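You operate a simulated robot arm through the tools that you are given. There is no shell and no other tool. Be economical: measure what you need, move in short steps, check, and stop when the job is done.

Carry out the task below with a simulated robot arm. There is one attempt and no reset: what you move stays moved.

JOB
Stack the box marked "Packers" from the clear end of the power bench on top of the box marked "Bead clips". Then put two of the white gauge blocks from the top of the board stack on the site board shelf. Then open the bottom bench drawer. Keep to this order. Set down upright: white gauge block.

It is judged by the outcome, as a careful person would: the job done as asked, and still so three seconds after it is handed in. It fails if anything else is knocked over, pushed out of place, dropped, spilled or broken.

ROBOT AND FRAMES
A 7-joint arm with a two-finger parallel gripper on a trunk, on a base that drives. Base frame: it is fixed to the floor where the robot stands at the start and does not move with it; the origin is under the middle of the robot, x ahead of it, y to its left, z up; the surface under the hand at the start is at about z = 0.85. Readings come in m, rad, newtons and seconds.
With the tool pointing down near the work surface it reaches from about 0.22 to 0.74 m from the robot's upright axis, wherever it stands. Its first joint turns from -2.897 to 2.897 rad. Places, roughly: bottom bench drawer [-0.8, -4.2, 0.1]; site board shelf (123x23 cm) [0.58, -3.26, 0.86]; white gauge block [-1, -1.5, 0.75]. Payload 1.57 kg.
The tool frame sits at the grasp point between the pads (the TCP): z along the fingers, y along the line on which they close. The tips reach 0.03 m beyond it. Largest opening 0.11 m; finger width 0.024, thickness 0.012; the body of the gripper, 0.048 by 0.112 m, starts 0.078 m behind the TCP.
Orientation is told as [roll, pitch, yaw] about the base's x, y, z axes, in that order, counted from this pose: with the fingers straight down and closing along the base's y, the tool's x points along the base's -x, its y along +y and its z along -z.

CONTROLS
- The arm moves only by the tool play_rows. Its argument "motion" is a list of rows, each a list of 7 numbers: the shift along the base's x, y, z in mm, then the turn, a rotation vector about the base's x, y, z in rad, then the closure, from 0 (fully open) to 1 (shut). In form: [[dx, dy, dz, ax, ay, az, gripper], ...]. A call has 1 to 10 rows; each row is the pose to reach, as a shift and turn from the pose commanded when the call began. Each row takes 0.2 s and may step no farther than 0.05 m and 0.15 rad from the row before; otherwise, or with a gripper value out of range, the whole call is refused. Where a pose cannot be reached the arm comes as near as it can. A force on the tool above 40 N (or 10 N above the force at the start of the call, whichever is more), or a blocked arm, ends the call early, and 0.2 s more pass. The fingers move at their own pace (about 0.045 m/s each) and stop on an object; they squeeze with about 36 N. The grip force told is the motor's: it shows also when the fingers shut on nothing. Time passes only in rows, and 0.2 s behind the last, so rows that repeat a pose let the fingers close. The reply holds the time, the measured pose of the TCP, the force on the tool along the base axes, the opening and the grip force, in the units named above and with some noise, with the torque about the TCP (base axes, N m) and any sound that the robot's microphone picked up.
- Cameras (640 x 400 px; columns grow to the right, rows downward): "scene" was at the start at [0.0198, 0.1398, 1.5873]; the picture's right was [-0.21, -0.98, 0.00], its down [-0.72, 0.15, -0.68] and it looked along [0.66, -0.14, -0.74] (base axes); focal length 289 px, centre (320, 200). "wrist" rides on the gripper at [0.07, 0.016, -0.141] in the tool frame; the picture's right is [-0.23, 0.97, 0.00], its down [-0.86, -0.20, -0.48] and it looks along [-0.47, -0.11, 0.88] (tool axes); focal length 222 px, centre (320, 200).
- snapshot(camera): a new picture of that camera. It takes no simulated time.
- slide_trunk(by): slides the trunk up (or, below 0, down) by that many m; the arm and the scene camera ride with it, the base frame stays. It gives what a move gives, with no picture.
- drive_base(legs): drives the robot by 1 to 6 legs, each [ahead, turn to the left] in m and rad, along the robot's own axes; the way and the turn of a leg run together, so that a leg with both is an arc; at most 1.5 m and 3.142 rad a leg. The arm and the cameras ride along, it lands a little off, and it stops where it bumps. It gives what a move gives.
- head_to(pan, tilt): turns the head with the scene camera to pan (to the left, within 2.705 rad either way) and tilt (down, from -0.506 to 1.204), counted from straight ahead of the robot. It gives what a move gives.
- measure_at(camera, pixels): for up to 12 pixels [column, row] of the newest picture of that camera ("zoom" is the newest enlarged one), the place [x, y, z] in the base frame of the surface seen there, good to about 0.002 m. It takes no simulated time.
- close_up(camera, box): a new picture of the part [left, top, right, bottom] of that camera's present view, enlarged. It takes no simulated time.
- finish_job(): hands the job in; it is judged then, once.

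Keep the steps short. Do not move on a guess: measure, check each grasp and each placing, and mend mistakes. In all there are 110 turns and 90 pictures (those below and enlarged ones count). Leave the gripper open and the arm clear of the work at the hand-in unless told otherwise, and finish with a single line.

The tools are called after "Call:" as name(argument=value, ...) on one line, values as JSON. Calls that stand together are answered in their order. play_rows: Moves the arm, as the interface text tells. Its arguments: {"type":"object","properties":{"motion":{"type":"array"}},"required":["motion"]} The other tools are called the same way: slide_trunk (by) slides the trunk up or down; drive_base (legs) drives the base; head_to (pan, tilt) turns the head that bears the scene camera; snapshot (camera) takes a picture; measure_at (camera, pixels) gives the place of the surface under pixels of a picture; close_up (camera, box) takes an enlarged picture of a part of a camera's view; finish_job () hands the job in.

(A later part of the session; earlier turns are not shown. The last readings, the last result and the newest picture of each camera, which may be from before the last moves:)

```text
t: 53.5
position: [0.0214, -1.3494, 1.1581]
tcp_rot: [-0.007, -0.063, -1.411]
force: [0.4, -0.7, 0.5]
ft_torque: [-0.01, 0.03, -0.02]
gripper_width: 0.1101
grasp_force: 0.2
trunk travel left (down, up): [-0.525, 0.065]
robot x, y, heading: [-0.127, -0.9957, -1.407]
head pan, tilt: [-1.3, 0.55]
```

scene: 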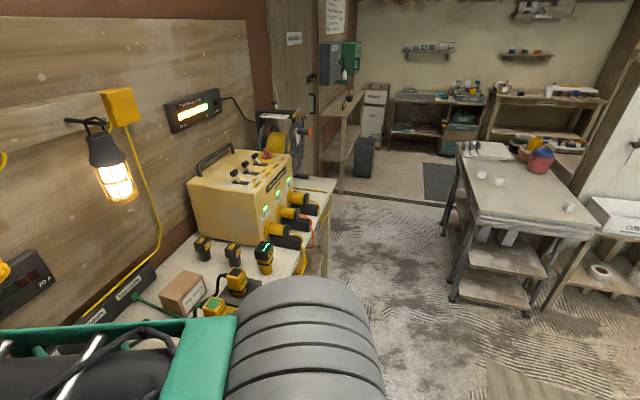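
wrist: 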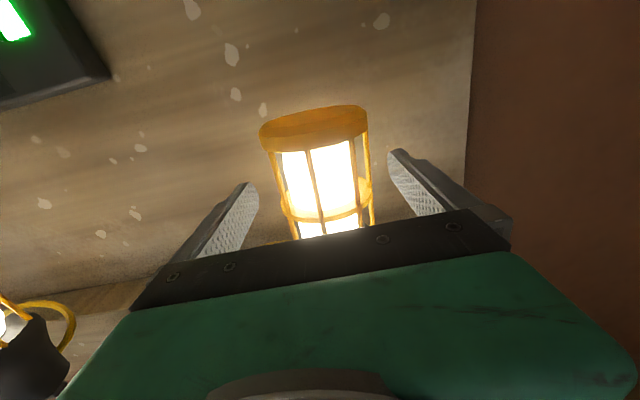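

All clear so far. On another 0.72 m, then turn to face the table (-x).

Call:
drive_base(legs=[[0.72, 0], [0, -1.734]])

Call:
head_to(pan=0.0, tilt=0.8)

Call:
snapshot(camera="scene")

```text
t: 61.7
position: [-0.3801, -1.7992, 1.1589]
tcp_rot: [-0.007, -0.063, 3.129]
force: [0.0, 1.1, 0.7]
ft_torque: [-0.02, -0.02, -0.02]
gripper_width: 0.1099
grasp_force: 0.0
trunk travel left (down, up): [-0.525, 0.065]
robot x, y, heading: [-0.0169, -1.7112, 3.131]
head pan, tilt: [-1.3, 0.55]
```

```text
t: 63.1
position: [-0.3812, -1.7986, 1.1588]
tcp_rot: [-0.007, -0.062, 3.127]
force: [-0.2, -0.1, 0.0]
ft_torque: [-0.02, 0.03, -0.02]
gripper_width: 0.1099
grasp_force: 0.0
trunk travel left (down, up): [-0.525, 0.065]
robot x, y, heading: [-0.0135, -1.7073, 3.128]
head pan, tilt: [0.0, 0.799]
```

```text
54 pictures are left
```

scene: 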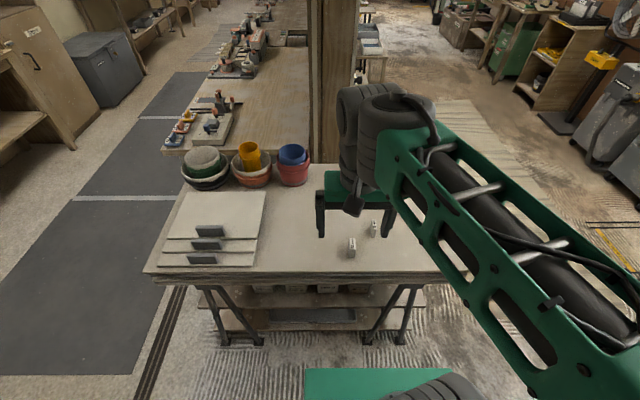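

Blocks are at (352,243) and (374,229). I'll enlarge them.

Call:
close_up(camera="scene", box=[325, 210, 405, 260])

Call:
measure_at(camera="scene", pixels=[[351, 239], [353, 247], [374, 224], [373, 232], [352, 257], [340, 245]])

Call:
snapshot(camera="wrist")

```text
8.00 times, centred on (365, 235) of scene
```

zoom: 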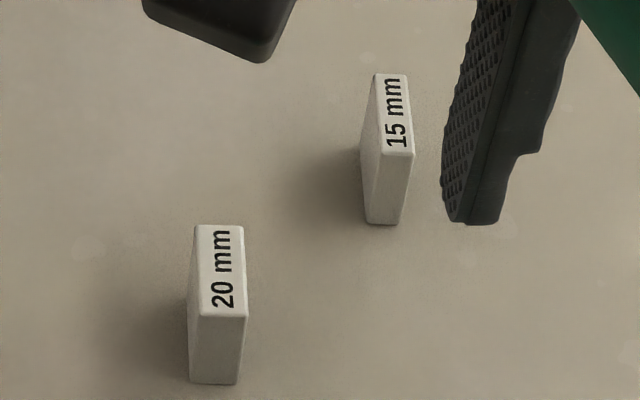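

```text
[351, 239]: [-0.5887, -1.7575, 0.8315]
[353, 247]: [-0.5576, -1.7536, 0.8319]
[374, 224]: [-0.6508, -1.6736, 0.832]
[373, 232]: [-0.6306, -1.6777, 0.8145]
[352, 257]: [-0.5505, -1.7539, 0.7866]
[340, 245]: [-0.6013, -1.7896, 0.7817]
```

```text
52 pictures are left
```

wrist: 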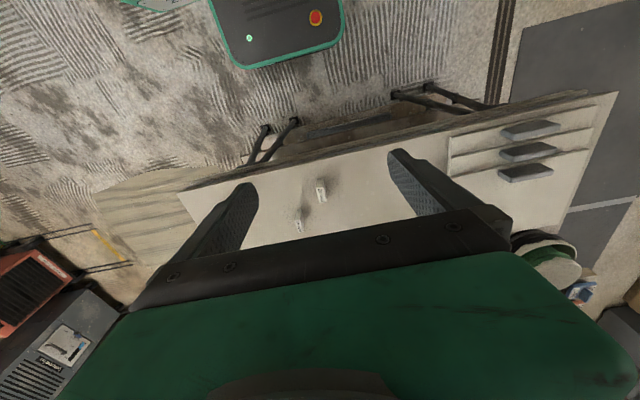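

Blocks are about 50 mm tall and 20/15 mm wide across y. I'll measure the top corners.

Call:
measure_at(camera="zoom", pixels=[[200, 230], [238, 230], [244, 312], [202, 310], [220, 270], [376, 79], [404, 80], [409, 151], [384, 148], [393, 115], [215, 378], [385, 218]])

```text
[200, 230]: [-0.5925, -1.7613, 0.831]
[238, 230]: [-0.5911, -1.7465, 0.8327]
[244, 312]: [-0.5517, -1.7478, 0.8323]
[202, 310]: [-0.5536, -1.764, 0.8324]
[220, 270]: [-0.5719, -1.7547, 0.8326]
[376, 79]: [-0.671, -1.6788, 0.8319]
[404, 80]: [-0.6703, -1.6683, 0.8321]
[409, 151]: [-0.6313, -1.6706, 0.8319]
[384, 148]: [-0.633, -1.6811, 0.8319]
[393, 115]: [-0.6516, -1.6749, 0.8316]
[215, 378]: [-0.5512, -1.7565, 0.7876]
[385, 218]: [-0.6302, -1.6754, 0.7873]
```

20 mm block centre is (-0.572,-1.755) and 15 mm is (-0.652,-1.675), tops at 0.832, skew about -0.055 rad. I'll go above the 20 mm block with the gripper half open and level the tool.

Call:
play_rows(motion=[[-38, 9, 0, 0, -0.02, -0.01, 0.4], [-76, 18, -25, 0, -0.04, -0.02, 0.4], [-114, 27, -60, 0, -0.062, -0.03, 0.4], [-152, 36, -95, 0, -0.062, -0.04, 0.4], [-180, 44, -130, 0, -0.062, -0.04, 0.4], [-191, 44, -175, 0, -0.062, -0.04, 0.4], [-191, 44, -209, 0, -0.062, -0.04, 0.4], [-191, 44, -209, 0, -0.062, -0.04, 0.4]])

Call:
snapshot(camera="wrist")

Call:
snapshot(camera="scene")

```text
refused: row 3 steps farther than a row can; nothing moved
```

```text
51 pictures are left
```

wrist: 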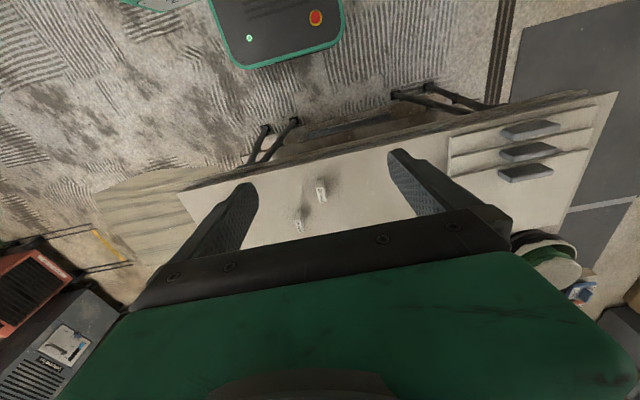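

```text
50 pictures are left
```

scene: 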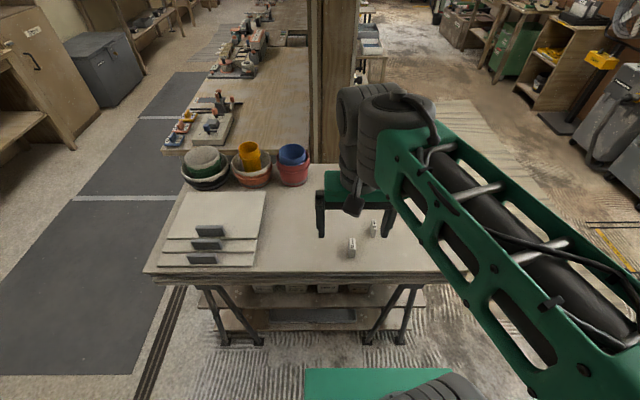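

Row 3 was too long. Redoing with shorter steps.

Call:
play_rows(motion=[[-38, 9, 0, 0, -0.02, -0.01, 0.4], [-76, 18, -10, 0, -0.04, -0.02, 0.4], [-114, 27, -25, 0, -0.062, -0.03, 0.4], [-147, 36, -50, 0, -0.062, -0.04, 0.4], [-175, 44, -80, 0, -0.062, -0.04, 0.4], [-191, 44, -120, 0, -0.062, -0.04, 0.4], [-191, 44, -165, 0, -0.062, -0.04, 0.4], [-191, 44, -209, 0, -0.062, -0.04, 0.4], [-191, 44, -209, 0, -0.062, -0.04, 0.4]])

Call:
snapshot(camera="wrist")

```text
t: 65.1
position: [-0.5735, -1.7545, 0.9449]
tcp_rot: [-0.012, 0.001, 3.087]
force: [-1.1, -0.2, 0.5]
ft_torque: [0.03, -0.03, -0.03]
gripper_width: 0.066
grasp_force: 0.0
trunk travel left (down, up): [-0.525, 0.065]
robot x, y, heading: [-0.0126, -1.7091, 3.129]
head pan, tilt: [0.0, 0.799]
```

```text
49 pictures are left
```

wrist: 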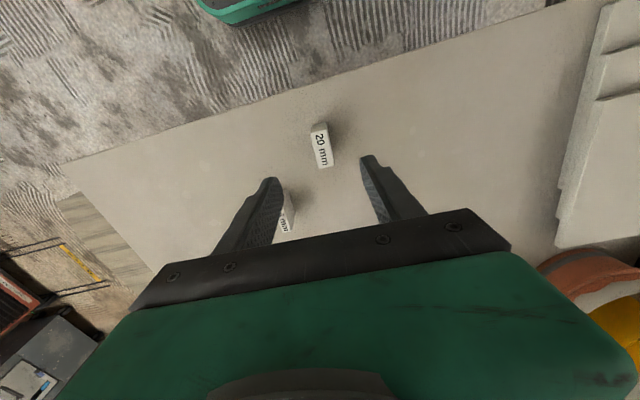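

Fingers straddle the 20 mm block. Descending to 0.818.

Call:
play_rows(motion=[[1, 0, -45, -0.01, 0, 0, 0.4], [1, 0, -85, -0.01, 0, 0, 0.4], [1, 0, -110, -0.01, 0, 0, 0.4], [1, 0, -127, -0.01, 0, 0, 0.4], [1, 0, -127, -0.01, 0, 0, 0.4]])

Call:
play_rows(motion=[[0, 0, 0, 0, 0, 0, 1], [0, 0, 0, 0, 0, 0, 1], [0, 0, 0, 0, 0, 0, 1], [0, 0, 0, 0, 0, 0, 1], [0, 0, 0, 0, 0, 0, 1]])

```text
t: 66.3
position: [-0.5709, -1.7554, 0.8216]
tcp_rot: [0.001, 0.0, 3.087]
force: [-0.6, -0.2, 0.9]
ft_torque: [-0.02, -0.04, 0.02]
gripper_width: 0.0659
grasp_force: 0.0
trunk travel left (down, up): [-0.525, 0.065]
robot x, y, heading: [-0.0109, -1.7145, 3.127]
head pan, tilt: [0.0, 0.799]
```

```text
t: 67.5
position: [-0.57, -1.7543, 0.8226]
tcp_rot: [0.001, 0.001, 3.086]
force: [-0.4, -0.3, 1.3]
ft_torque: [-0.01, 0.0, -0.03]
gripper_width: 0.0191
grasp_force: 32.8
trunk travel left (down, up): [-0.525, 0.065]
robot x, y, heading: [-0.0134, -1.7109, 3.127]
head pan, tilt: [0.0, 0.799]
```

Gripped at 0.019. Lift and retract toward the body, checking the grasp.

Call:
play_rows(motion=[[0, 0, 20, 0, 0, 0, 1], [0, 0, 60, 0, 0, 0, 1], [0, 0, 105, 0, 0, 0, 1], [5, 0, 150, 0, 0, 0, 1], [30, 0, 190, 0, 0, 0, 1], [60, 0, 225, 0, 0, 0, 1], [95, 0, 250, 0, 0, 0, 1], [130, 0, 270, 0, 0, 0, 1], [165, 0, 280, 0, 0, 0, 1], [190, 0, 290, 0, 0, 0, 1]])

Call:
snapshot(camera="wrist")

Call:
head_to(pan=1.2, tilt=0.6)

Call:
snapshot(camera="scene")

```text
t: 69.7
position: [-0.3792, -1.7541, 1.1115]
tcp_rot: [0.0, 0.0, 3.087]
force: [0.9, 0.4, -1.1]
ft_torque: [0.0, 0.02, 0.02]
gripper_width: 0.0191
grasp_force: 33.0
trunk travel left (down, up): [-0.525, 0.065]
robot x, y, heading: [-0.0111, -1.712, 3.132]
head pan, tilt: [0.0, 0.799]
```

```text
48 pictures are left
```

wrist: 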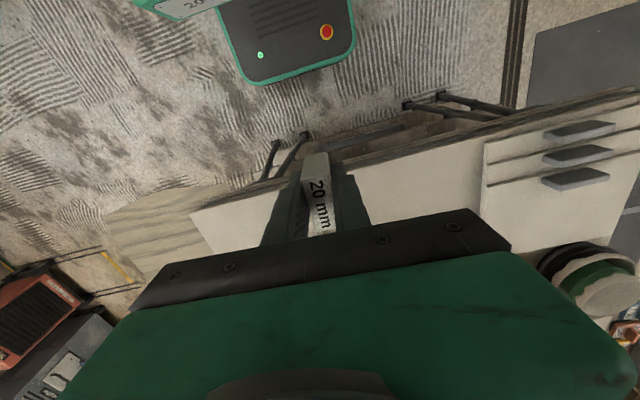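

```text
t: 71.1
position: [-0.3809, -1.7562, 1.1117]
tcp_rot: [0.0, 0.0, 3.087]
force: [0.0, -0.8, -0.2]
ft_torque: [-0.03, -0.01, -0.04]
gripper_width: 0.0191
grasp_force: 33.1
trunk travel left (down, up): [-0.525, 0.065]
robot x, y, heading: [-0.0135, -1.7126, 3.127]
head pan, tilt: [1.201, 0.6]
```

```text
47 pictures are left
```

scene: 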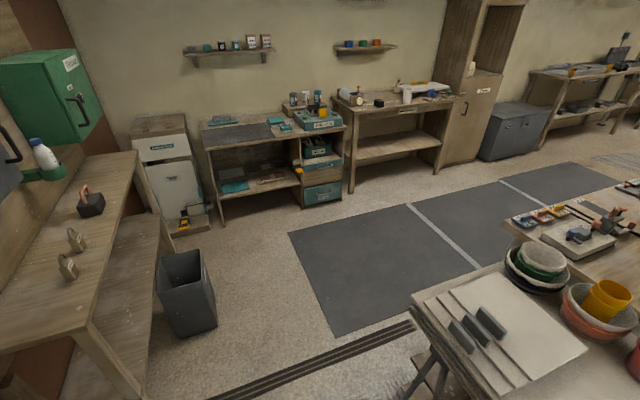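

The shelf is at left, carrying padlocks at (75,240), (68,265) and a dark tool at (90,200). I'll measure its free areas, the bin, and the bench's drawers.

Call:
measure_at(camera="scene", pixels=[[30, 310], [80, 325], [100, 260], [75, 238], [67, 265], [90, 205], [130, 165], [40, 250], [185, 260], [210, 320], [20, 345], [325, 190]])

Call:
head_to(pan=2.0, tilt=0.7)

Call:
snapshot(camera="scene")

```text
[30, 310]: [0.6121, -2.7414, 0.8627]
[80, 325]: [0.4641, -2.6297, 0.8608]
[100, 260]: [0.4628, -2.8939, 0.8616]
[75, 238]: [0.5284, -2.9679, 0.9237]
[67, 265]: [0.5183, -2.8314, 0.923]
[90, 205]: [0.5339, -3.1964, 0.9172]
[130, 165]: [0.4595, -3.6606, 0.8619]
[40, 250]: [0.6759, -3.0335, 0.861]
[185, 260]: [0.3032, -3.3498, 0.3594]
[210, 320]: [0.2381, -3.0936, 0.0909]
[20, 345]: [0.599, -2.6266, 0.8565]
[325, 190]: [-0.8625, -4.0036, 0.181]
```

```text
t: 72.3
position: [-0.3803, -1.755, 1.1118]
tcp_rot: [0.001, 0.0, 3.087]
force: [0.0, 0.4, -0.3]
ft_torque: [-0.02, 0.0, 0.01]
gripper_width: 0.0191
grasp_force: 33.9
trunk travel left (down, up): [-0.525, 0.065]
robot x, y, heading: [-0.0065, -1.7097, 3.13]
head pan, tilt: [2.0, 0.7]
```

```text
46 pictures are left
```

scene: 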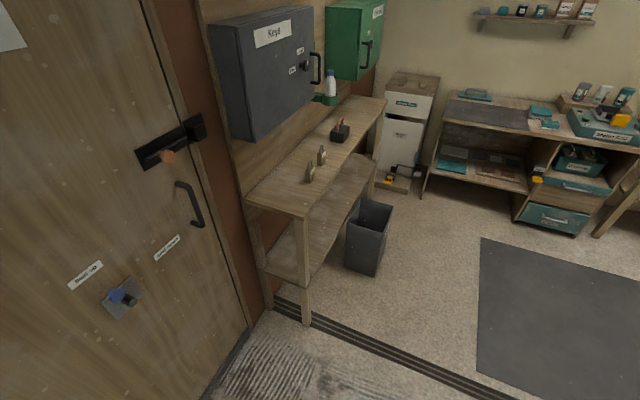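

I'll measure the key cabinet hanging above the shelf and the door gear, for clearance.

Call:
measure_at(camera="scene", pixels=[[257, 135], [222, 100], [315, 90], [250, 125], [322, 75], [195, 195], [305, 195], [250, 200], [290, 170], [295, 205], [300, 310], [245, 320]])

```text
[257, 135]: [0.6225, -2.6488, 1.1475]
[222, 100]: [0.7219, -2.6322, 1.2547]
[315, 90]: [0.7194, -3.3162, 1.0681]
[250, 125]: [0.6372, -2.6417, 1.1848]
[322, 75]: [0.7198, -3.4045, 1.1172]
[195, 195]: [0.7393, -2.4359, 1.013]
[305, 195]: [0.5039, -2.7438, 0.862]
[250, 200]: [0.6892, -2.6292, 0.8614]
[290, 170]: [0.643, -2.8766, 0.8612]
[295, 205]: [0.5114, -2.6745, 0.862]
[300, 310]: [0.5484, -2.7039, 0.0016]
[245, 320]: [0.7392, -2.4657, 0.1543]
```

The cabinet front is at x=0.62, bottom z=1.147, so I'll place the blocks near the front edge: (0.50,-2.67) and (0.50,-2.75), clear of the padlock at y=-2.83. Now I turn left, drive 0.8 m and turn left to face the shelf.

Call:
drive_base(legs=[[0, 1.575], [0.8, 0], [0, 1.57]])

Call:
head_to(pan=-0.3, tilt=0.8)

Call:
snapshot(camera="scene")

```text
t: 84.3
position: [0.3294, -2.4842, 1.1116]
tcp_rot: [-0.002, 0.0, -0.034]
force: [0.0, -0.5, -0.7]
ft_torque: [-0.02, -0.06, 0.0]
gripper_width: 0.0188
grasp_force: 33.2
trunk travel left (down, up): [-0.525, 0.065]
robot x, y, heading: [-0.0382, -2.535, 0.013]
head pan, tilt: [2.0, 0.7]
```

```text
t: 86.4
position: [0.3302, -2.4853, 1.1119]
tcp_rot: [-0.002, -0.001, -0.031]
force: [-0.3, 0.1, 0.5]
ft_torque: [0.01, 0.01, 0.02]
gripper_width: 0.0192
grasp_force: 33.7
trunk travel left (down, up): [-0.525, 0.065]
robot x, y, heading: [-0.0399, -2.5355, 0.012]
head pan, tilt: [-0.3, 0.799]
```

```text
45 pictures are left
```

scene: 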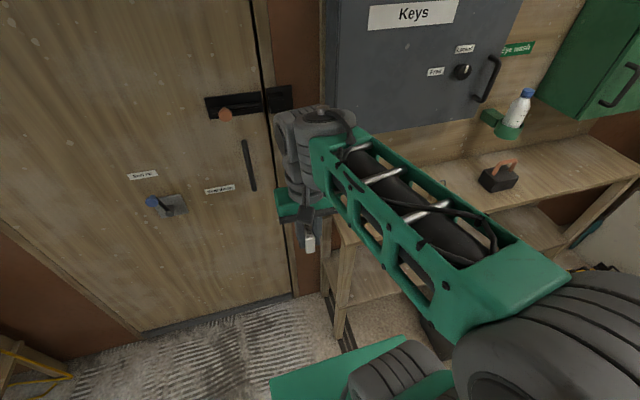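

The block is still held. I'll lower to z of about 1.0 first, then go over the shelf spot (0.50,-2.67).

Call:
play_rows(motion=[[0, 0, -40, 0, 0, 0.015, 1], [0, -15, -80, 0, 0, 0.03, 1], [0, -45, -112, 0, 0, 0.03, 1], [20, -85, -112, 0, 0, 0.03, 1], [50, -120, -112, 0, 0, 0.03, 1], [85, -150, -112, 0, 0, 0.03, 1], [120, -175, -112, 0, 0, 0.03, 1], [150, -185, -112, 0, 0, 0.03, 1], [170, -185, -112, 0, 0, 0.03, 1], [170, -185, -112, 0, 0, 0.03, 1]])

Call:
snapshot(camera="scene")

Call:
snapshot(camera="wrist")

```text
t: 88.6
position: [0.5012, -2.6692, 1.0014]
tcp_rot: [0.0, -0.001, -0.003]
force: [0.2, 0.2, -0.7]
ft_torque: [0.0, 0.01, -0.01]
gripper_width: 0.019
grasp_force: 33.2
trunk travel left (down, up): [-0.525, 0.065]
robot x, y, heading: [-0.0366, -2.5379, 0.009]
head pan, tilt: [-0.3, 0.799]
```

```text
44 pictures are left
```

scene: 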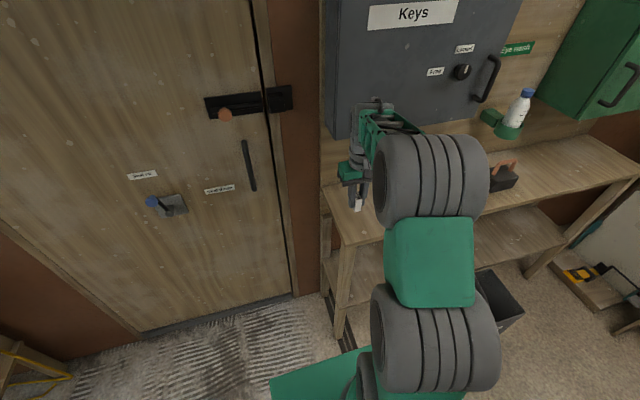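

```text
43 pictures are left
```

wrist: 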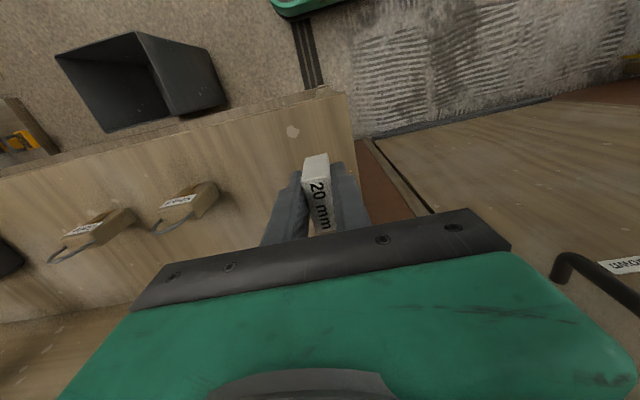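

I'll measure the shelf end and the nearest padlock from the wrist picture.

Call:
measure_at(camera="wrist", pixels=[[347, 110], [345, 95], [250, 130], [216, 205], [215, 190], [190, 185], [160, 220], [260, 170], [130, 215]])

```text
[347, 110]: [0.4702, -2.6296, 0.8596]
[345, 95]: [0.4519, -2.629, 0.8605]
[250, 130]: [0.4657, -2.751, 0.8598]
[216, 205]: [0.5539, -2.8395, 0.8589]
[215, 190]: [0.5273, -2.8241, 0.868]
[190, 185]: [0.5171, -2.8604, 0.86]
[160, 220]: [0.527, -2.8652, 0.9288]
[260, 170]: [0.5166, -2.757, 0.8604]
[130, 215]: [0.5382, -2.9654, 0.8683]
```

Shelf end is at y=-2.627 and the surface at 0.861. I'll place A at y=-2.675, lowering to just above contact.

Call:
play_rows(motion=[[0, -6, -40, 0, 0, 0, 1], [0, -6, -75, 0, 0, 0, 1], [0, -6, -90, 0, 0, 0, 1], [0, -6, -96, 0, 0, 0, 1], [0, -6, -96, 0, 0, 0, 1]])

Call:
play_rows(motion=[[0, 0, -1, 0, 0, 0, 1], [0, 0, -2, 0, 0, 0, 1], [0, 0, -3, 0, 0, 0, 1], [0, 0, -3, 0, 0, 0, 1]])

```text
t: 89.8
position: [0.5014, -2.6756, 0.9044]
tcp_rot: [0.0, -0.001, -0.002]
force: [0.3, 0.3, -1.3]
ft_torque: [-0.03, 0.0, -0.02]
gripper_width: 0.0192
grasp_force: 33.2
trunk travel left (down, up): [-0.525, 0.065]
robot x, y, heading: [-0.0356, -2.5357, 0.011]
head pan, tilt: [-0.3, 0.799]
```

```text
t: 90.8
position: [0.5003, -2.675, 0.9017]
tcp_rot: [-0.001, -0.003, -0.001]
force: [-0.9, 1.1, 5.5]
ft_torque: [-0.01, 0.08, -0.04]
gripper_width: 0.0191
grasp_force: 33.1
trunk travel left (down, up): [-0.525, 0.065]
robot x, y, heading: [-0.0416, -2.5366, 0.013]
head pan, tilt: [-0.3, 0.799]
```

Touching (5.5 N up). Release slowly to half open, then rise straight up and check.

Call:
play_rows(motion=[[0, 0, 0, 0, 0, 0, 0.8], [0, 0, 0, 0, 0, 0, 0.6], [0, 0, 0, 0, 0, 0, 0.45], [0, 0, 0, 0, 0, 0, 0.45], [0, 0, 20, 0, 0, 0, 0.45], [0, 0, 60, 0, 0, 0, 0.45], [-10, 0, 105, 0, 0, 0, 0.45], [-50, 5, 130, 0, 0, 0, 0.45], [-95, 20, 150, 0, 0, 0, 0.45], [-135, 45, 165, 0, 0, 0, 0.45]])

Call:
snapshot(camera="wrist")

```text
refused: row 9 steps farther than a row can; nothing moved
```

```text
42 pictures are left
```

wrist: 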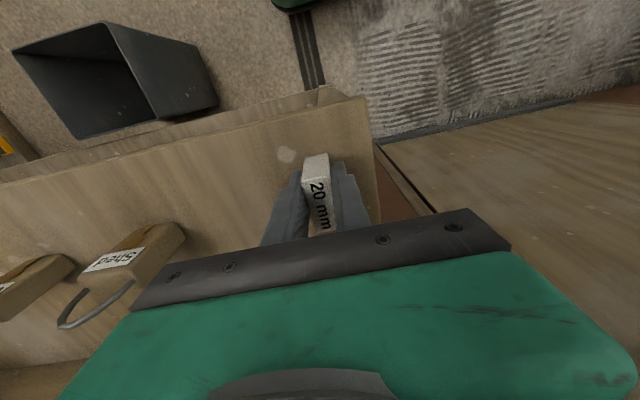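

Call:
play_rows(motion=[[0, 0, 0, 0, 0, 0, 0.8], [0, 0, 0, 0, 0, 0, 0.6], [0, 0, 0, 0, 0, 0, 0.45], [0, 0, 0, 0, 0, 0, 0.45], [0, 0, 20, 0, 0, 0, 0.45], [0, 0, 60, 0, 0, 0, 0.45], [-10, 0, 105, 0, 0, 0, 0.45], [-48, 5, 130, 0, 0, 0, 0.45], [-88, 20, 150, 0, 0, 0, 0.45], [-120, 45, 165, 0, 0, 0, 0.45]])

Call:
snapshot(camera="wrist")

Call:
play_rows(motion=[[-20, 40, 20, 0, 0, 0, 0.45], [-40, 80, 40, 0, 0, 0, 0.45], [-50, 120, 50, 0, 0, 0, 0.45], [-50, 150, 50, 0, 0, 0, 0.45]])

Call:
close_up(camera="scene", box=[320, 150, 520, 290])

```text
t: 93.0
position: [0.379, -2.63, 1.0669]
tcp_rot: [0.001, -0.002, -0.002]
force: [0.4, 0.4, -0.4]
ft_torque: [0.02, 0.03, -0.02]
gripper_width: 0.0605
grasp_force: 0.1
trunk travel left (down, up): [-0.525, 0.065]
robot x, y, heading: [-0.0378, -2.5369, 0.012]
head pan, tilt: [-0.3, 0.799]
```

```text
41 pictures are left
```

wrist: 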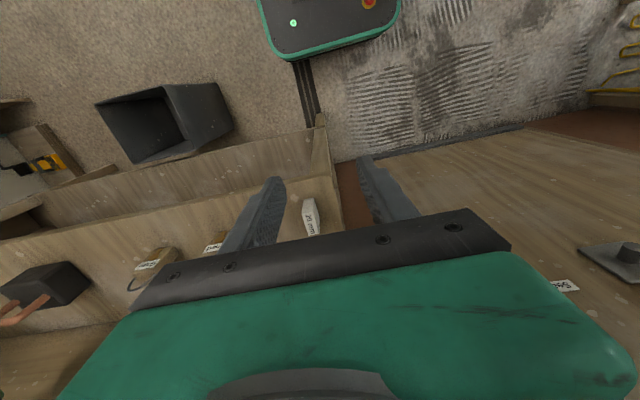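

```text
t: 94.0
position: [0.3291, -2.4791, 1.1163]
tcp_rot: [0.001, 0.0, -0.002]
force: [-0.5, 0.5, -0.1]
ft_torque: [0.0, -0.03, 0.03]
gripper_width: 0.0606
grasp_force: 0.1
trunk travel left (down, up): [-0.525, 0.065]
robot x, y, heading: [-0.0389, -2.5341, 0.009]
head pan, tilt: [-0.3, 0.799]
```

```text
2.86 times, centred on (420, 220) of scene
```

zoom: 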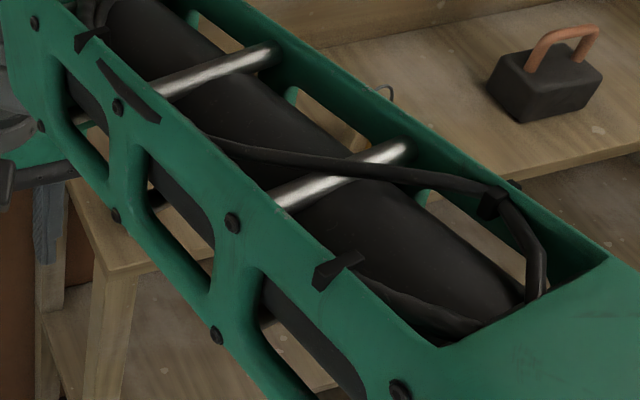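

The 20 mm block stands on the shelf. I'll drive back the same way to the board stack.

Call:
drive_base(legs=[[0, -1.58], [-0.84, 0], [0, -1.57]])

Call:
head_to(pan=0.0, tilt=0.8)

Call:
close_up(camera="scene", box=[300, 190, 420, 265])

```text
t: 106.3
position: [-0.377, -1.7327, 1.1163]
tcp_rot: [0.0, 0.001, 3.03]
force: [0.1, 0.3, 0.1]
ft_torque: [0.01, -0.01, 0.0]
gripper_width: 0.0607
grasp_force: 0.1
trunk travel left (down, up): [-0.525, 0.065]
robot x, y, heading: [-0.0032, -1.7155, 3.046]
head pan, tilt: [-0.3, 0.799]
```

```text
t: 107.1
position: [-0.3764, -1.7338, 1.1164]
tcp_rot: [0.001, 0.0, 3.033]
force: [-0.4, -0.1, 0.9]
ft_torque: [-0.02, 0.0, 0.01]
gripper_width: 0.0603
grasp_force: 0.0
trunk travel left (down, up): [-0.525, 0.065]
robot x, y, heading: [-0.0066, -1.7182, 3.049]
head pan, tilt: [0.0, 0.799]
```

```text
5.33 times, centred on (360, 228) of scene
```

zoom: 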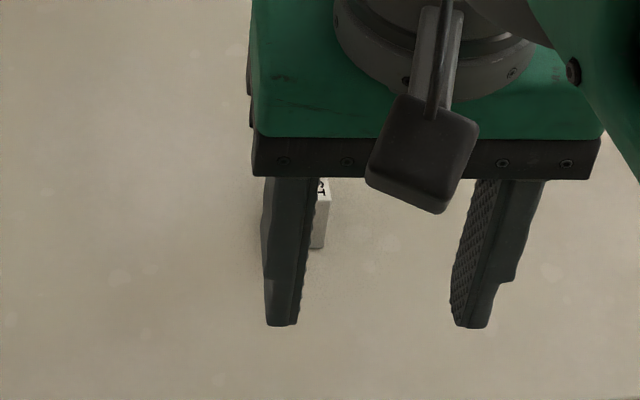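

The 15 mm block is in place. I go above (-0.6515,-1.675) with a small yaw correction.

Call:
play_rows(motion=[[-40, 10, 0, 0, 0, 0.02, 0.45], [-80, 20, 0, 0, 0, 0.04, 0.45], [-120, 30, -10, 0, 0, 0.052, 0.45], [-160, 40, -20, 0, 0, 0.052, 0.45], [-200, 50, -35, 0, 0, 0.052, 0.45], [-235, 58, -65, 0, 0, 0.052, 0.45], [-265, 58, -100, 0, 0, 0.052, 0.45], [-275, 58, -140, 0, 0, 0.052, 0.45], [-275, 58, -171, 0, 0, 0.052, 0.45], [-275, 58, -171, 0, 0, 0.052, 0.45]])

Call:
snapshot(camera="wrist")

Call:
measure_at(camera="wrist", pixels=[[320, 145], [325, 160], [315, 130]])

```text
t: 109.3
position: [-0.6512, -1.6745, 0.9441]
tcp_rot: [0.001, -0.001, 3.082]
force: [-0.5, -0.5, 0.4]
ft_torque: [-0.04, -0.01, -0.01]
gripper_width: 0.0604
grasp_force: 0.0
trunk travel left (down, up): [-0.525, 0.065]
robot x, y, heading: [-0.0046, -1.7169, 3.044]
head pan, tilt: [0.0, 0.799]
```

```text
38 pictures are left
```

wrist: 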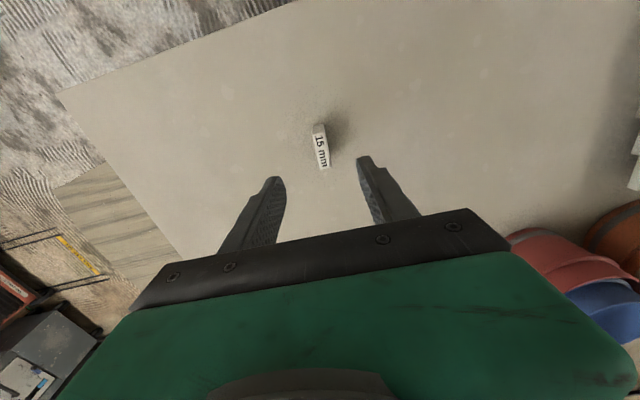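

```text
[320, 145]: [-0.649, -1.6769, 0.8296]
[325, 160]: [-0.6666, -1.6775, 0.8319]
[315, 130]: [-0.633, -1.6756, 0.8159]
```

Centred. Descend to 0.822, then close.

Call:
play_rows(motion=[[0, 0, -45, 0, 0, 0, 0.45], [0, 0, -85, 0, 0, 0, 0.45], [0, 0, -110, 0, 0, 0, 0.45], [0, 0, -122, 0, 0, 0, 0.45], [0, 0, -122, 0, 0, 0, 0.7], [0, 0, -122, 0, 0, 0, 1], [0, 0, -122, 0, 0, 0, 1], [0, 0, -122, 0, 0, 0, 1], [0, 0, -122, 0, 0, 0, 1]])

```text
t: 111.3
position: [-0.6512, -1.6737, 0.8251]
tcp_rot: [0.001, -0.001, 3.083]
force: [0.0, -0.5, -0.2]
ft_torque: [0.02, -0.01, -0.01]
gripper_width: 0.014
grasp_force: 30.5
trunk travel left (down, up): [-0.525, 0.065]
robot x, y, heading: [-0.0053, -1.7166, 3.043]
head pan, tilt: [0.0, 0.799]
```

Gripped at 0.014. Lift and retract.

Call:
play_rows(motion=[[0, 0, 20, 0, 0, 0, 1], [0, 0, 60, 0, 0, 0, 1], [0, 0, 105, 0, 0, 0, 1], [20, -5, 145, 0, 0, 0, 1], [55, -15, 175, 0, 0, 0, 1], [95, -25, 200, 0, 0, 0, 1], [135, -35, 220, 0, 0, 0, 1], [175, -45, 240, 0, 0, 0, 1], [220, -50, 260, 0, 0, 0, 1], [265, -55, 280, 0, 0, 0, 1]])

Call:
snapshot(camera="wrist")

```text
t: 113.5
position: [-0.3865, -1.733, 1.1058]
tcp_rot: [0.0, 0.001, 3.08]
force: [0.6, -0.4, 0.2]
ft_torque: [0.01, 0.03, 0.02]
gripper_width: 0.0141
grasp_force: 30.4
trunk travel left (down, up): [-0.525, 0.065]
robot x, y, heading: [-0.0074, -1.7199, 3.043]
head pan, tilt: [0.0, 0.799]
```

```text
37 pictures are left
```

wrist: 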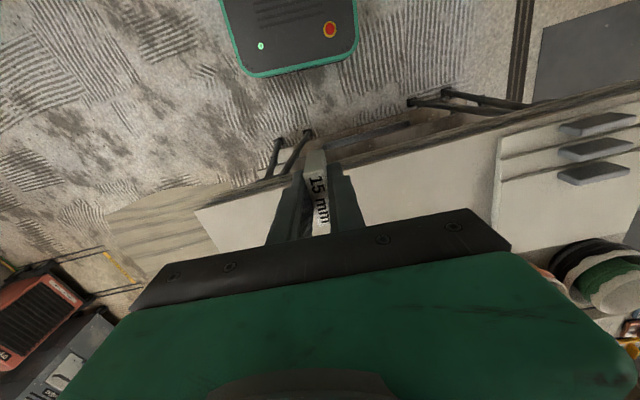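

Held well. Back to the shelf.

Call:
drive_base(legs=[[0, 1.669], [0.82, 0], [0, 1.565]])

Call:
head_to(pan=-0.3, tilt=0.8)

Call:
snapshot(camera="scene")

```text
t: 125.6
position: [0.3796, -2.5104, 1.1051]
tcp_rot: [0.0, 0.001, -0.038]
force: [-0.1, 0.6, -0.6]
ft_torque: [0.04, 0.0, -0.02]
gripper_width: 0.0141
grasp_force: 30.2
trunk travel left (down, up): [-0.525, 0.065]
robot x, y, heading: [0.0007, -2.5333, -0.074]
head pan, tilt: [0.0, 0.799]
```

```text
t: 126.4
position: [0.3803, -2.5119, 1.1043]
tcp_rot: [0.001, 0.001, -0.036]
force: [0.0, 0.6, 0.0]
ft_torque: [-0.03, 0.0, 0.02]
gripper_width: 0.0139
grasp_force: 29.8
trunk travel left (down, up): [-0.525, 0.065]
robot x, y, heading: [0.0018, -2.5353, -0.078]
head pan, tilt: [-0.3, 0.799]
```

```text
36 pictures are left
```

scene: 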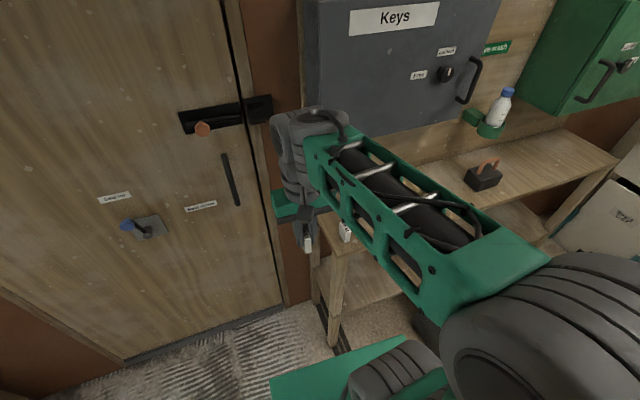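

Block 20 mm stands upright at (345,230). I'll lower to 1.0 and go over spot B (0.50,-2.75), passing well above the first block.

Call:
play_rows(motion=[[0, -20, -30, 0, 0, 0.036, 1], [0, -45, -70, 0, 0, 0.036, 1], [0, -80, -104, 0, 0, 0.036, 1], [0, -125, -104, 0, 0, 0.036, 1], [10, -170, -104, 0, 0, 0.036, 1], [35, -210, -104, 0, 0, 0.036, 1], [75, -239, -104, 0, 0, 0.036, 1], [110, -239, -104, 0, 0, 0.036, 1], [120, -239, -104, 0, 0, 0.036, 1], [120, -239, -104, 0, 0, 0.036, 1]])

Call:
snapshot(camera="wrist")

Call:
measure_at(camera="wrist", pixels=[[316, 160], [385, 165], [375, 175], [365, 160], [240, 180], [290, 140]])

```text
t: 128.6
position: [0.4986, -2.7491, 1.0021]
tcp_rot: [-0.001, -0.001, 0.001]
force: [-0.2, 0.1, -0.8]
ft_torque: [0.01, -0.03, 0.0]
gripper_width: 0.014
grasp_force: 30.4
trunk travel left (down, up): [-0.525, 0.065]
robot x, y, heading: [-0.0006, -2.5371, -0.076]
head pan, tilt: [-0.3, 0.799]
```

```text
35 pictures are left
```

wrist: 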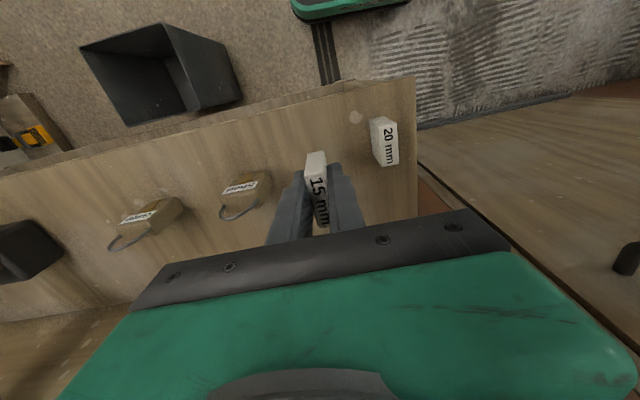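

```text
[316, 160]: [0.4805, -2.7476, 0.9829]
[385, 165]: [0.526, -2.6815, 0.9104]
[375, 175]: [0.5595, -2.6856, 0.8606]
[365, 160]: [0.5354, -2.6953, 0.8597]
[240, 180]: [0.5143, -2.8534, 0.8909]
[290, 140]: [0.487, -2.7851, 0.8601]
```

Good spacing. Lowering toward contact.

Call:
play_rows(motion=[[0, 0, -40, 0, 0, 0, 1], [0, 0, -75, 0, 0, 0, 1], [0, 0, -88, 0, 0, 0, 1], [0, 0, -95, 0, 0, 0, 1], [0, 0, -97, 0, 0, 0, 1], [0, 0, -97, 0, 0, 0, 1]])

Call:
play_rows(motion=[[0, 0, -1, 0, 0, 0, 1], [0, 0, -2, 0, 0, 0, 1], [0, 0, -2, 0, 0, 0, 1]])

```text
t: 130.0
position: [0.5001, -2.751, 0.9055]
tcp_rot: [0.001, -0.003, -0.001]
force: [-0.7, -0.9, 7.1]
ft_torque: [-0.04, 0.09, 0.0]
gripper_width: 0.0142
grasp_force: 30.6
trunk travel left (down, up): [-0.525, 0.065]
robot x, y, heading: [-0.0035, -2.5366, -0.076]
head pan, tilt: [-0.3, 0.799]
```

```text
t: 130.8
position: [0.4995, -2.7506, 0.9046]
tcp_rot: [-0.002, -0.005, 0.0]
force: [0.2, -2.3, 19.5]
ft_torque: [-0.09, 0.1, -0.01]
gripper_width: 0.0141
grasp_force: 30.3
trunk travel left (down, up): [-0.525, 0.065]
robot x, y, heading: [0.0007, -2.5335, -0.075]
head pan, tilt: [-0.3, 0.799]
```

Firm contact. I'll ease up 2 mm, release half open, and lift straight away.

Call:
play_rows(motion=[[0, 0, 2, 0, 0, 0, 1], [0, 0, 2, 0, 0, 0, 0.8], [0, 0, 2, 0, 0, 0, 0.65], [0, 0, 2, 0, 0, 0, 0.6], [0, 0, 2, 0, 0, 0, 0.6], [0, 0, 30, 0, 0, 0, 0.6], [0, 0, 75, 0, 0, 0, 0.6], [-15, 0, 115, 0, 0, 0, 0.6], [-55, 5, 130, 0, 0, 0, 0.6], [-95, 15, 145, 0, 0, 0, 0.6]])

Call:
snapshot(camera="wrist")

```text
t: 133.0
position: [0.4049, -2.7363, 1.0475]
tcp_rot: [-0.001, -0.002, -0.001]
force: [-0.1, -0.1, 0.3]
ft_torque: [0.02, 0.02, -0.02]
gripper_width: 0.0441
grasp_force: 0.1
trunk travel left (down, up): [-0.525, 0.065]
robot x, y, heading: [-0.0009, -2.5307, -0.073]
head pan, tilt: [-0.3, 0.799]
```

```text
34 pictures are left
```

wrist: 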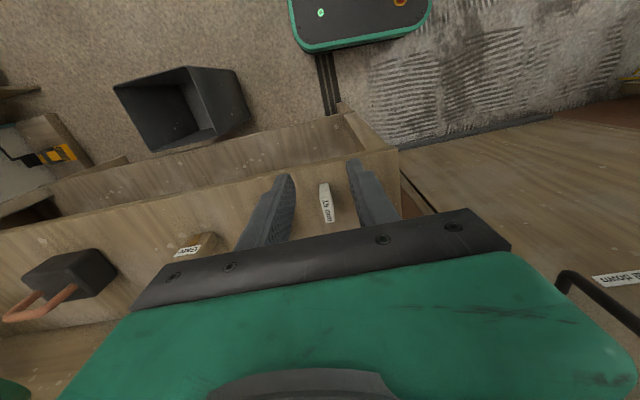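

Upright. Now retract fully and verify both blocks with the scene camera.

Call:
play_rows(motion=[[-20, 40, 20, 0, 0, 0, 0.6], [-40, 80, 40, 0, 0, 0, 0.6], [-50, 120, 60, 0, 0, 0, 0.6], [-55, 165, 60, 0, 0, 0, 0.6], [-60, 210, 60, 0, 0, 0, 0.6]])

Call:
snapshot(camera="scene")

Call:
head_to(pan=-1.9, tilt=0.75)

Call:
snapshot(camera="scene")

```text
t: 134.2
position: [0.343, -2.5263, 1.1077]
tcp_rot: [0.001, 0.001, -0.002]
force: [-0.1, 0.1, 0.3]
ft_torque: [0.0, -0.01, 0.02]
gripper_width: 0.0441
grasp_force: 0.0
trunk travel left (down, up): [-0.525, 0.065]
robot x, y, heading: [0.0016, -2.535, -0.078]
head pan, tilt: [-0.3, 0.799]
```

```text
33 pictures are left
```

scene: 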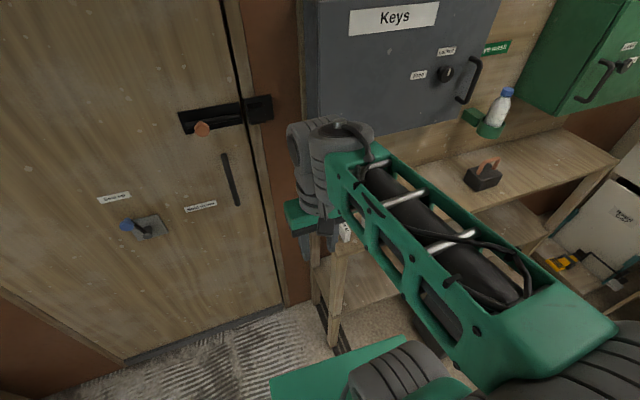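

```text
t: 135.8
position: [0.3433, -2.5277, 1.1074]
tcp_rot: [-0.001, 0.0, -0.001]
force: [0.1, 0.4, 0.6]
ft_torque: [-0.02, 0.01, -0.01]
gripper_width: 0.0439
grasp_force: 0.1
trunk travel left (down, up): [-0.525, 0.065]
robot x, y, heading: [0.0001, -2.5329, -0.078]
head pan, tilt: [-1.901, 0.75]
```

```text
32 pictures are left
```

scene: 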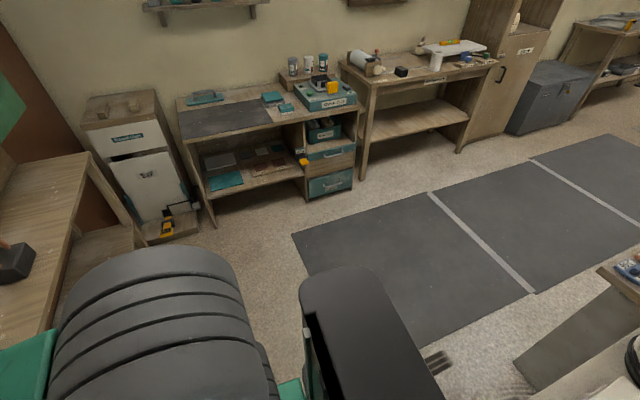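

The drawers are at (330,130)-(330,185) of the wall bench. I'll enlarge and measure them.

Call:
close_up(camera="scene", box=[280, 60, 380, 210])

Call:
measure_at(camera="scene", pixels=[[310, 183], [330, 182], [350, 176], [308, 197], [350, 188], [332, 158], [330, 177], [303, 162], [338, 182], [322, 186]])

```text
2.67 times, centred on (330, 135) of scene
```

zoom: 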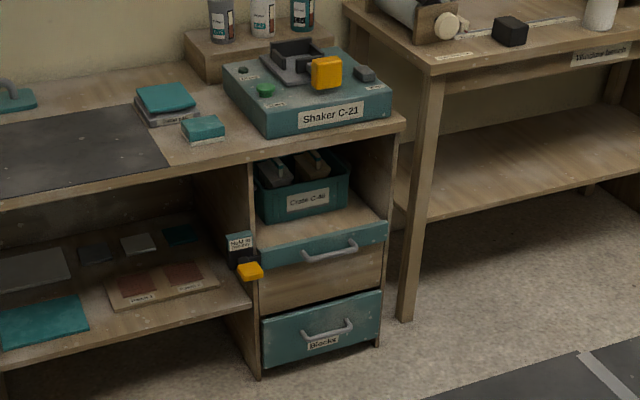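

```text
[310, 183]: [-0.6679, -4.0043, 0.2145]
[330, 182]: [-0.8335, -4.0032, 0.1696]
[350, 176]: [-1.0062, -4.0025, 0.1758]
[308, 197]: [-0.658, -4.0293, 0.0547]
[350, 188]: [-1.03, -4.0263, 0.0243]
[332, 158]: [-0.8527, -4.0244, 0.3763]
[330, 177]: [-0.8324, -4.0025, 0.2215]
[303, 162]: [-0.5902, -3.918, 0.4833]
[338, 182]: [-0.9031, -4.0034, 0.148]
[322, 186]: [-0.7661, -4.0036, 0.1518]
```

The bottom drawer (teal, labelled Blocks) has its front at y=-4.003, with a bar handle around (-0.85, z 0.17). I'll drive to about (-0.85,-3.27), facing -y.

Call:
drive_base(legs=[[0, -2.365], [1.11, 0], [0, 0.872]])

Call:
head_to(pan=0.0, tilt=0.95)

Call:
snapshot(camera="scene")

Call:
head_to(pan=1.95, tilt=0.5)

Call:
snapshot(camera="scene")

```text
t: 149.2
position: [-0.7869, -3.5813, 1.1077]
tcp_rot: [0.0, 0.0, -1.502]
force: [0.3, 0.2, 0.2]
ft_torque: [-0.02, 0.0, 0.0]
gripper_width: 0.044
grasp_force: 0.0
trunk travel left (down, up): [-0.525, 0.065]
robot x, y, heading: [-0.8154, -3.2397, -1.572]
head pan, tilt: [-1.901, 0.75]
```

```text
t: 151.0
position: [-0.7863, -3.5814, 1.1078]
tcp_rot: [0.0, 0.0, -1.502]
force: [-0.1, -0.4, 0.6]
ft_torque: [-0.02, -0.01, 0.01]
gripper_width: 0.044
grasp_force: 0.2
trunk travel left (down, up): [-0.525, 0.065]
robot x, y, heading: [-0.8154, -3.2387, -1.573]
head pan, tilt: [0.0, 0.949]
```

```text
30 pictures are left
```

scene: 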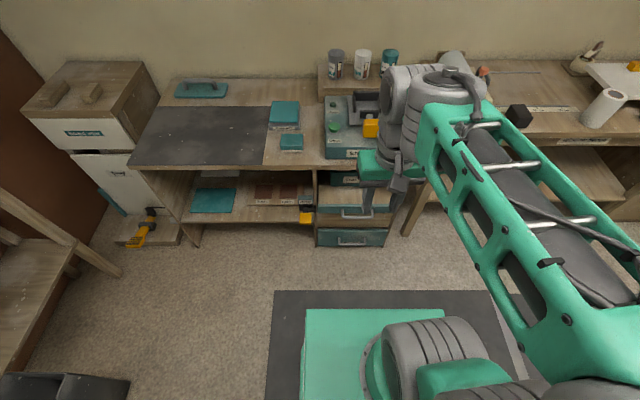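

```text
t: 152.9
position: [-0.7869, -3.5814, 1.1076]
tcp_rot: [0.001, 0.0, -1.503]
force: [0.5, -0.5, 0.0]
ft_torque: [0.01, -0.01, -0.06]
gripper_width: 0.044
grasp_force: 0.0
trunk travel left (down, up): [-0.525, 0.065]
robot x, y, heading: [-0.8198, -3.2386, -1.581]
head pan, tilt: [1.95, 0.499]
```

```text
29 pictures are left
```

scene: 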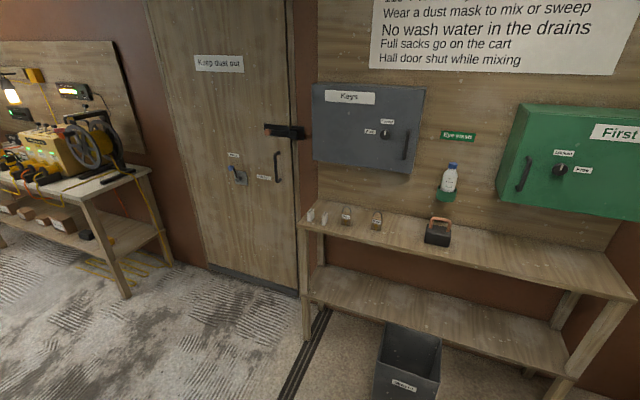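

Both blocks stand upright on the shelf at (310,213) and (323,216). Now the drawer handle: enlarge and measure.

Call:
head_to(pan=0.0, tilt=0.95)

Call:
close_up(camera="scene", box=[300, 190, 420, 260])

Call:
measure_at(camera="scene", pixels=[[340, 243], [352, 243], [365, 243], [350, 235], [365, 218], [343, 216], [370, 312], [330, 310], [440, 312], [290, 168], [270, 215]])

```text
t: 154.8
position: [-0.7872, -3.5825, 1.1072]
tcp_rot: [-0.001, 0.001, -1.501]
force: [-0.1, -0.7, 0.1]
ft_torque: [0.01, -0.03, -0.01]
gripper_width: 0.0439
grasp_force: 0.2
trunk travel left (down, up): [-0.525, 0.065]
robot x, y, heading: [-0.819, -3.237, -1.582]
head pan, tilt: [0.0, 0.949]
```

```text
5.33 times, centred on (360, 225) of scene
```

zoom: 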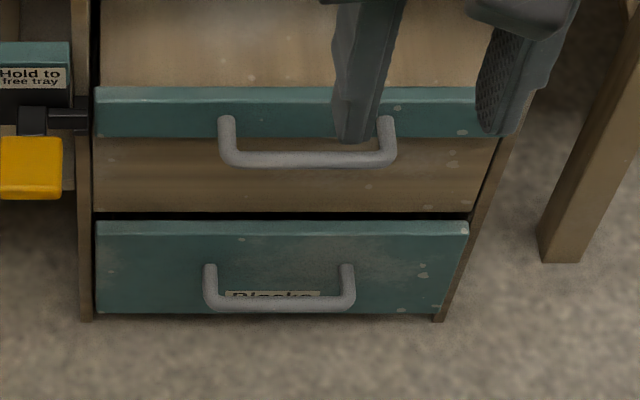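

```text
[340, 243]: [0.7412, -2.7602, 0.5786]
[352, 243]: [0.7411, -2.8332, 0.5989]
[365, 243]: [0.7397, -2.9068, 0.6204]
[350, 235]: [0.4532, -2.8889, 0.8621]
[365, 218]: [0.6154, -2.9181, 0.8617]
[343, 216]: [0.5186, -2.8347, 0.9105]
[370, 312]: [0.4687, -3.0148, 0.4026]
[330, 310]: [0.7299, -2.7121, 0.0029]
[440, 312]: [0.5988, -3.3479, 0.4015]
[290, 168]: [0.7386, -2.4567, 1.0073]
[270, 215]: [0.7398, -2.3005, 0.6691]
```

Call:
measure_at(camera="zoom", pixels=[[230, 303], [280, 305], [335, 302], [208, 275], [347, 275], [150, 270], [400, 270], [280, 225], [310, 160], [280, 110], [40, 165], [280, 180]])

Call:
close_up(camera="scene", box=[250, 270, 530, 400])

Call:
measure_at(camera="zoom", pixels=[[200, 92], [200, 200], [400, 95], [300, 60]])

```text
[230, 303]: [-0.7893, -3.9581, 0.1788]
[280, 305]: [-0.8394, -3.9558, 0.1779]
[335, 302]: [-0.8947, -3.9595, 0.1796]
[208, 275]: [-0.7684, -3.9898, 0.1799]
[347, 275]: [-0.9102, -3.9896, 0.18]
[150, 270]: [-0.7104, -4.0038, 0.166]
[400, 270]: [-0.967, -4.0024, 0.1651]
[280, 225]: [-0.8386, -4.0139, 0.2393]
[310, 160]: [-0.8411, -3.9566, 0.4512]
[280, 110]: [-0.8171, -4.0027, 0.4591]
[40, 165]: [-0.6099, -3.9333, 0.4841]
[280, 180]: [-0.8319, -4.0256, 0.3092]
```

```text
2.29 times, centred on (390, 335) of scene
```

zoom: 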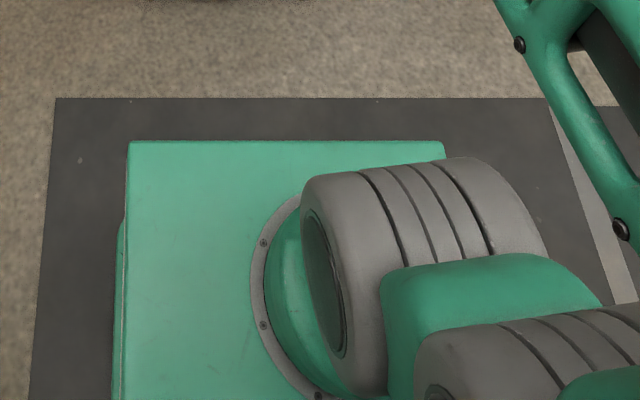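

```text
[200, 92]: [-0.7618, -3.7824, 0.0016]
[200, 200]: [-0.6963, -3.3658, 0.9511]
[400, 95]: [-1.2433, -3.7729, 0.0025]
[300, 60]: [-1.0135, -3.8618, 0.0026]
```

The handle bar lies at y=-3.963, z=0.173, x from -0.77 to -0.91, standing 33 mm off the front. I'll use a horizontal grip closing vertically; first lower the trunk fully.

Call:
slide_trunk(by=-0.52)

```text
refused: -0.52 is not a number from -0.4 to 0.4
```

Call:
slide_trunk(by=-0.3)

Call:
slide_trunk(by=-0.22)

```text
t: 157.8
position: [-0.7851, -3.5805, 0.8085]
tcp_rot: [0.0, 0.001, -1.503]
force: [0.5, 0.4, 0.0]
ft_torque: [0.01, 0.0, 0.04]
gripper_width: 0.0441
grasp_force: 0.0
trunk travel left (down, up): [-0.225, 0.365]
robot x, y, heading: [-0.8153, -3.2395, -1.578]
head pan, tilt: [0.0, 0.949]
```

```text
t: 160.2
position: [-0.7868, -3.5826, 0.5878]
tcp_rot: [-0.002, 0.0, -1.503]
force: [-0.3, -0.3, -0.1]
ft_torque: [-0.01, -0.01, -0.01]
gripper_width: 0.0441
grasp_force: 0.2
trunk travel left (down, up): [-0.005, 0.585]
robot x, y, heading: [-0.8193, -3.2393, -1.576]
head pan, tilt: [0.0, 0.949]
```

Now rotate toward horizontal while moving forward and down (first 1.49 of 2.09 rad).

Call:
play_rows(motion=[[-5, -18, -12, -0.086, -0.086, -0.086, 0.4], [-10, -38, -25, -0.172, -0.172, -0.172, 0.4], [-15, -58, -40, -0.258, -0.258, -0.258, 0.4], [-20, -80, -55, -0.344, -0.344, -0.344, 0.4], [-25, -102, -70, -0.43, -0.43, -0.43, 0.4], [-30, -124, -88, -0.516, -0.516, -0.516, 0.4], [-35, -146, -106, -0.602, -0.602, -0.602, 0.4], [-40, -168, -124, -0.688, -0.688, -0.688, 0.4], [-45, -190, -144, -0.774, -0.774, -0.774, 0.4], [-50, -215, -165, -0.86, -0.86, -0.86, 0.4]])

Call:
snapshot(camera="scene")

```text
t: 162.4
position: [-0.8354, -3.7983, 0.4214]
tcp_rot: [1.151, -0.336, -2.7]
force: [-0.8, 0.2, -0.1]
ft_torque: [0.0, 0.02, -0.02]
gripper_width: 0.0659
grasp_force: 0.1
trunk travel left (down, up): [-0.005, 0.585]
robot x, y, heading: [-0.8169, -3.2382, -1.577]
head pan, tilt: [0.0, 0.949]
```

```text
26 pictures are left
```

scene: 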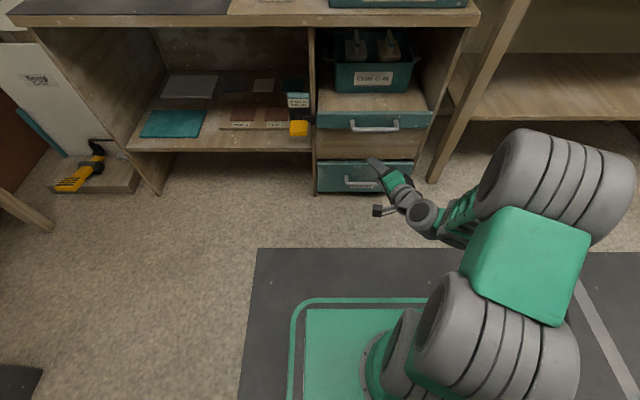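

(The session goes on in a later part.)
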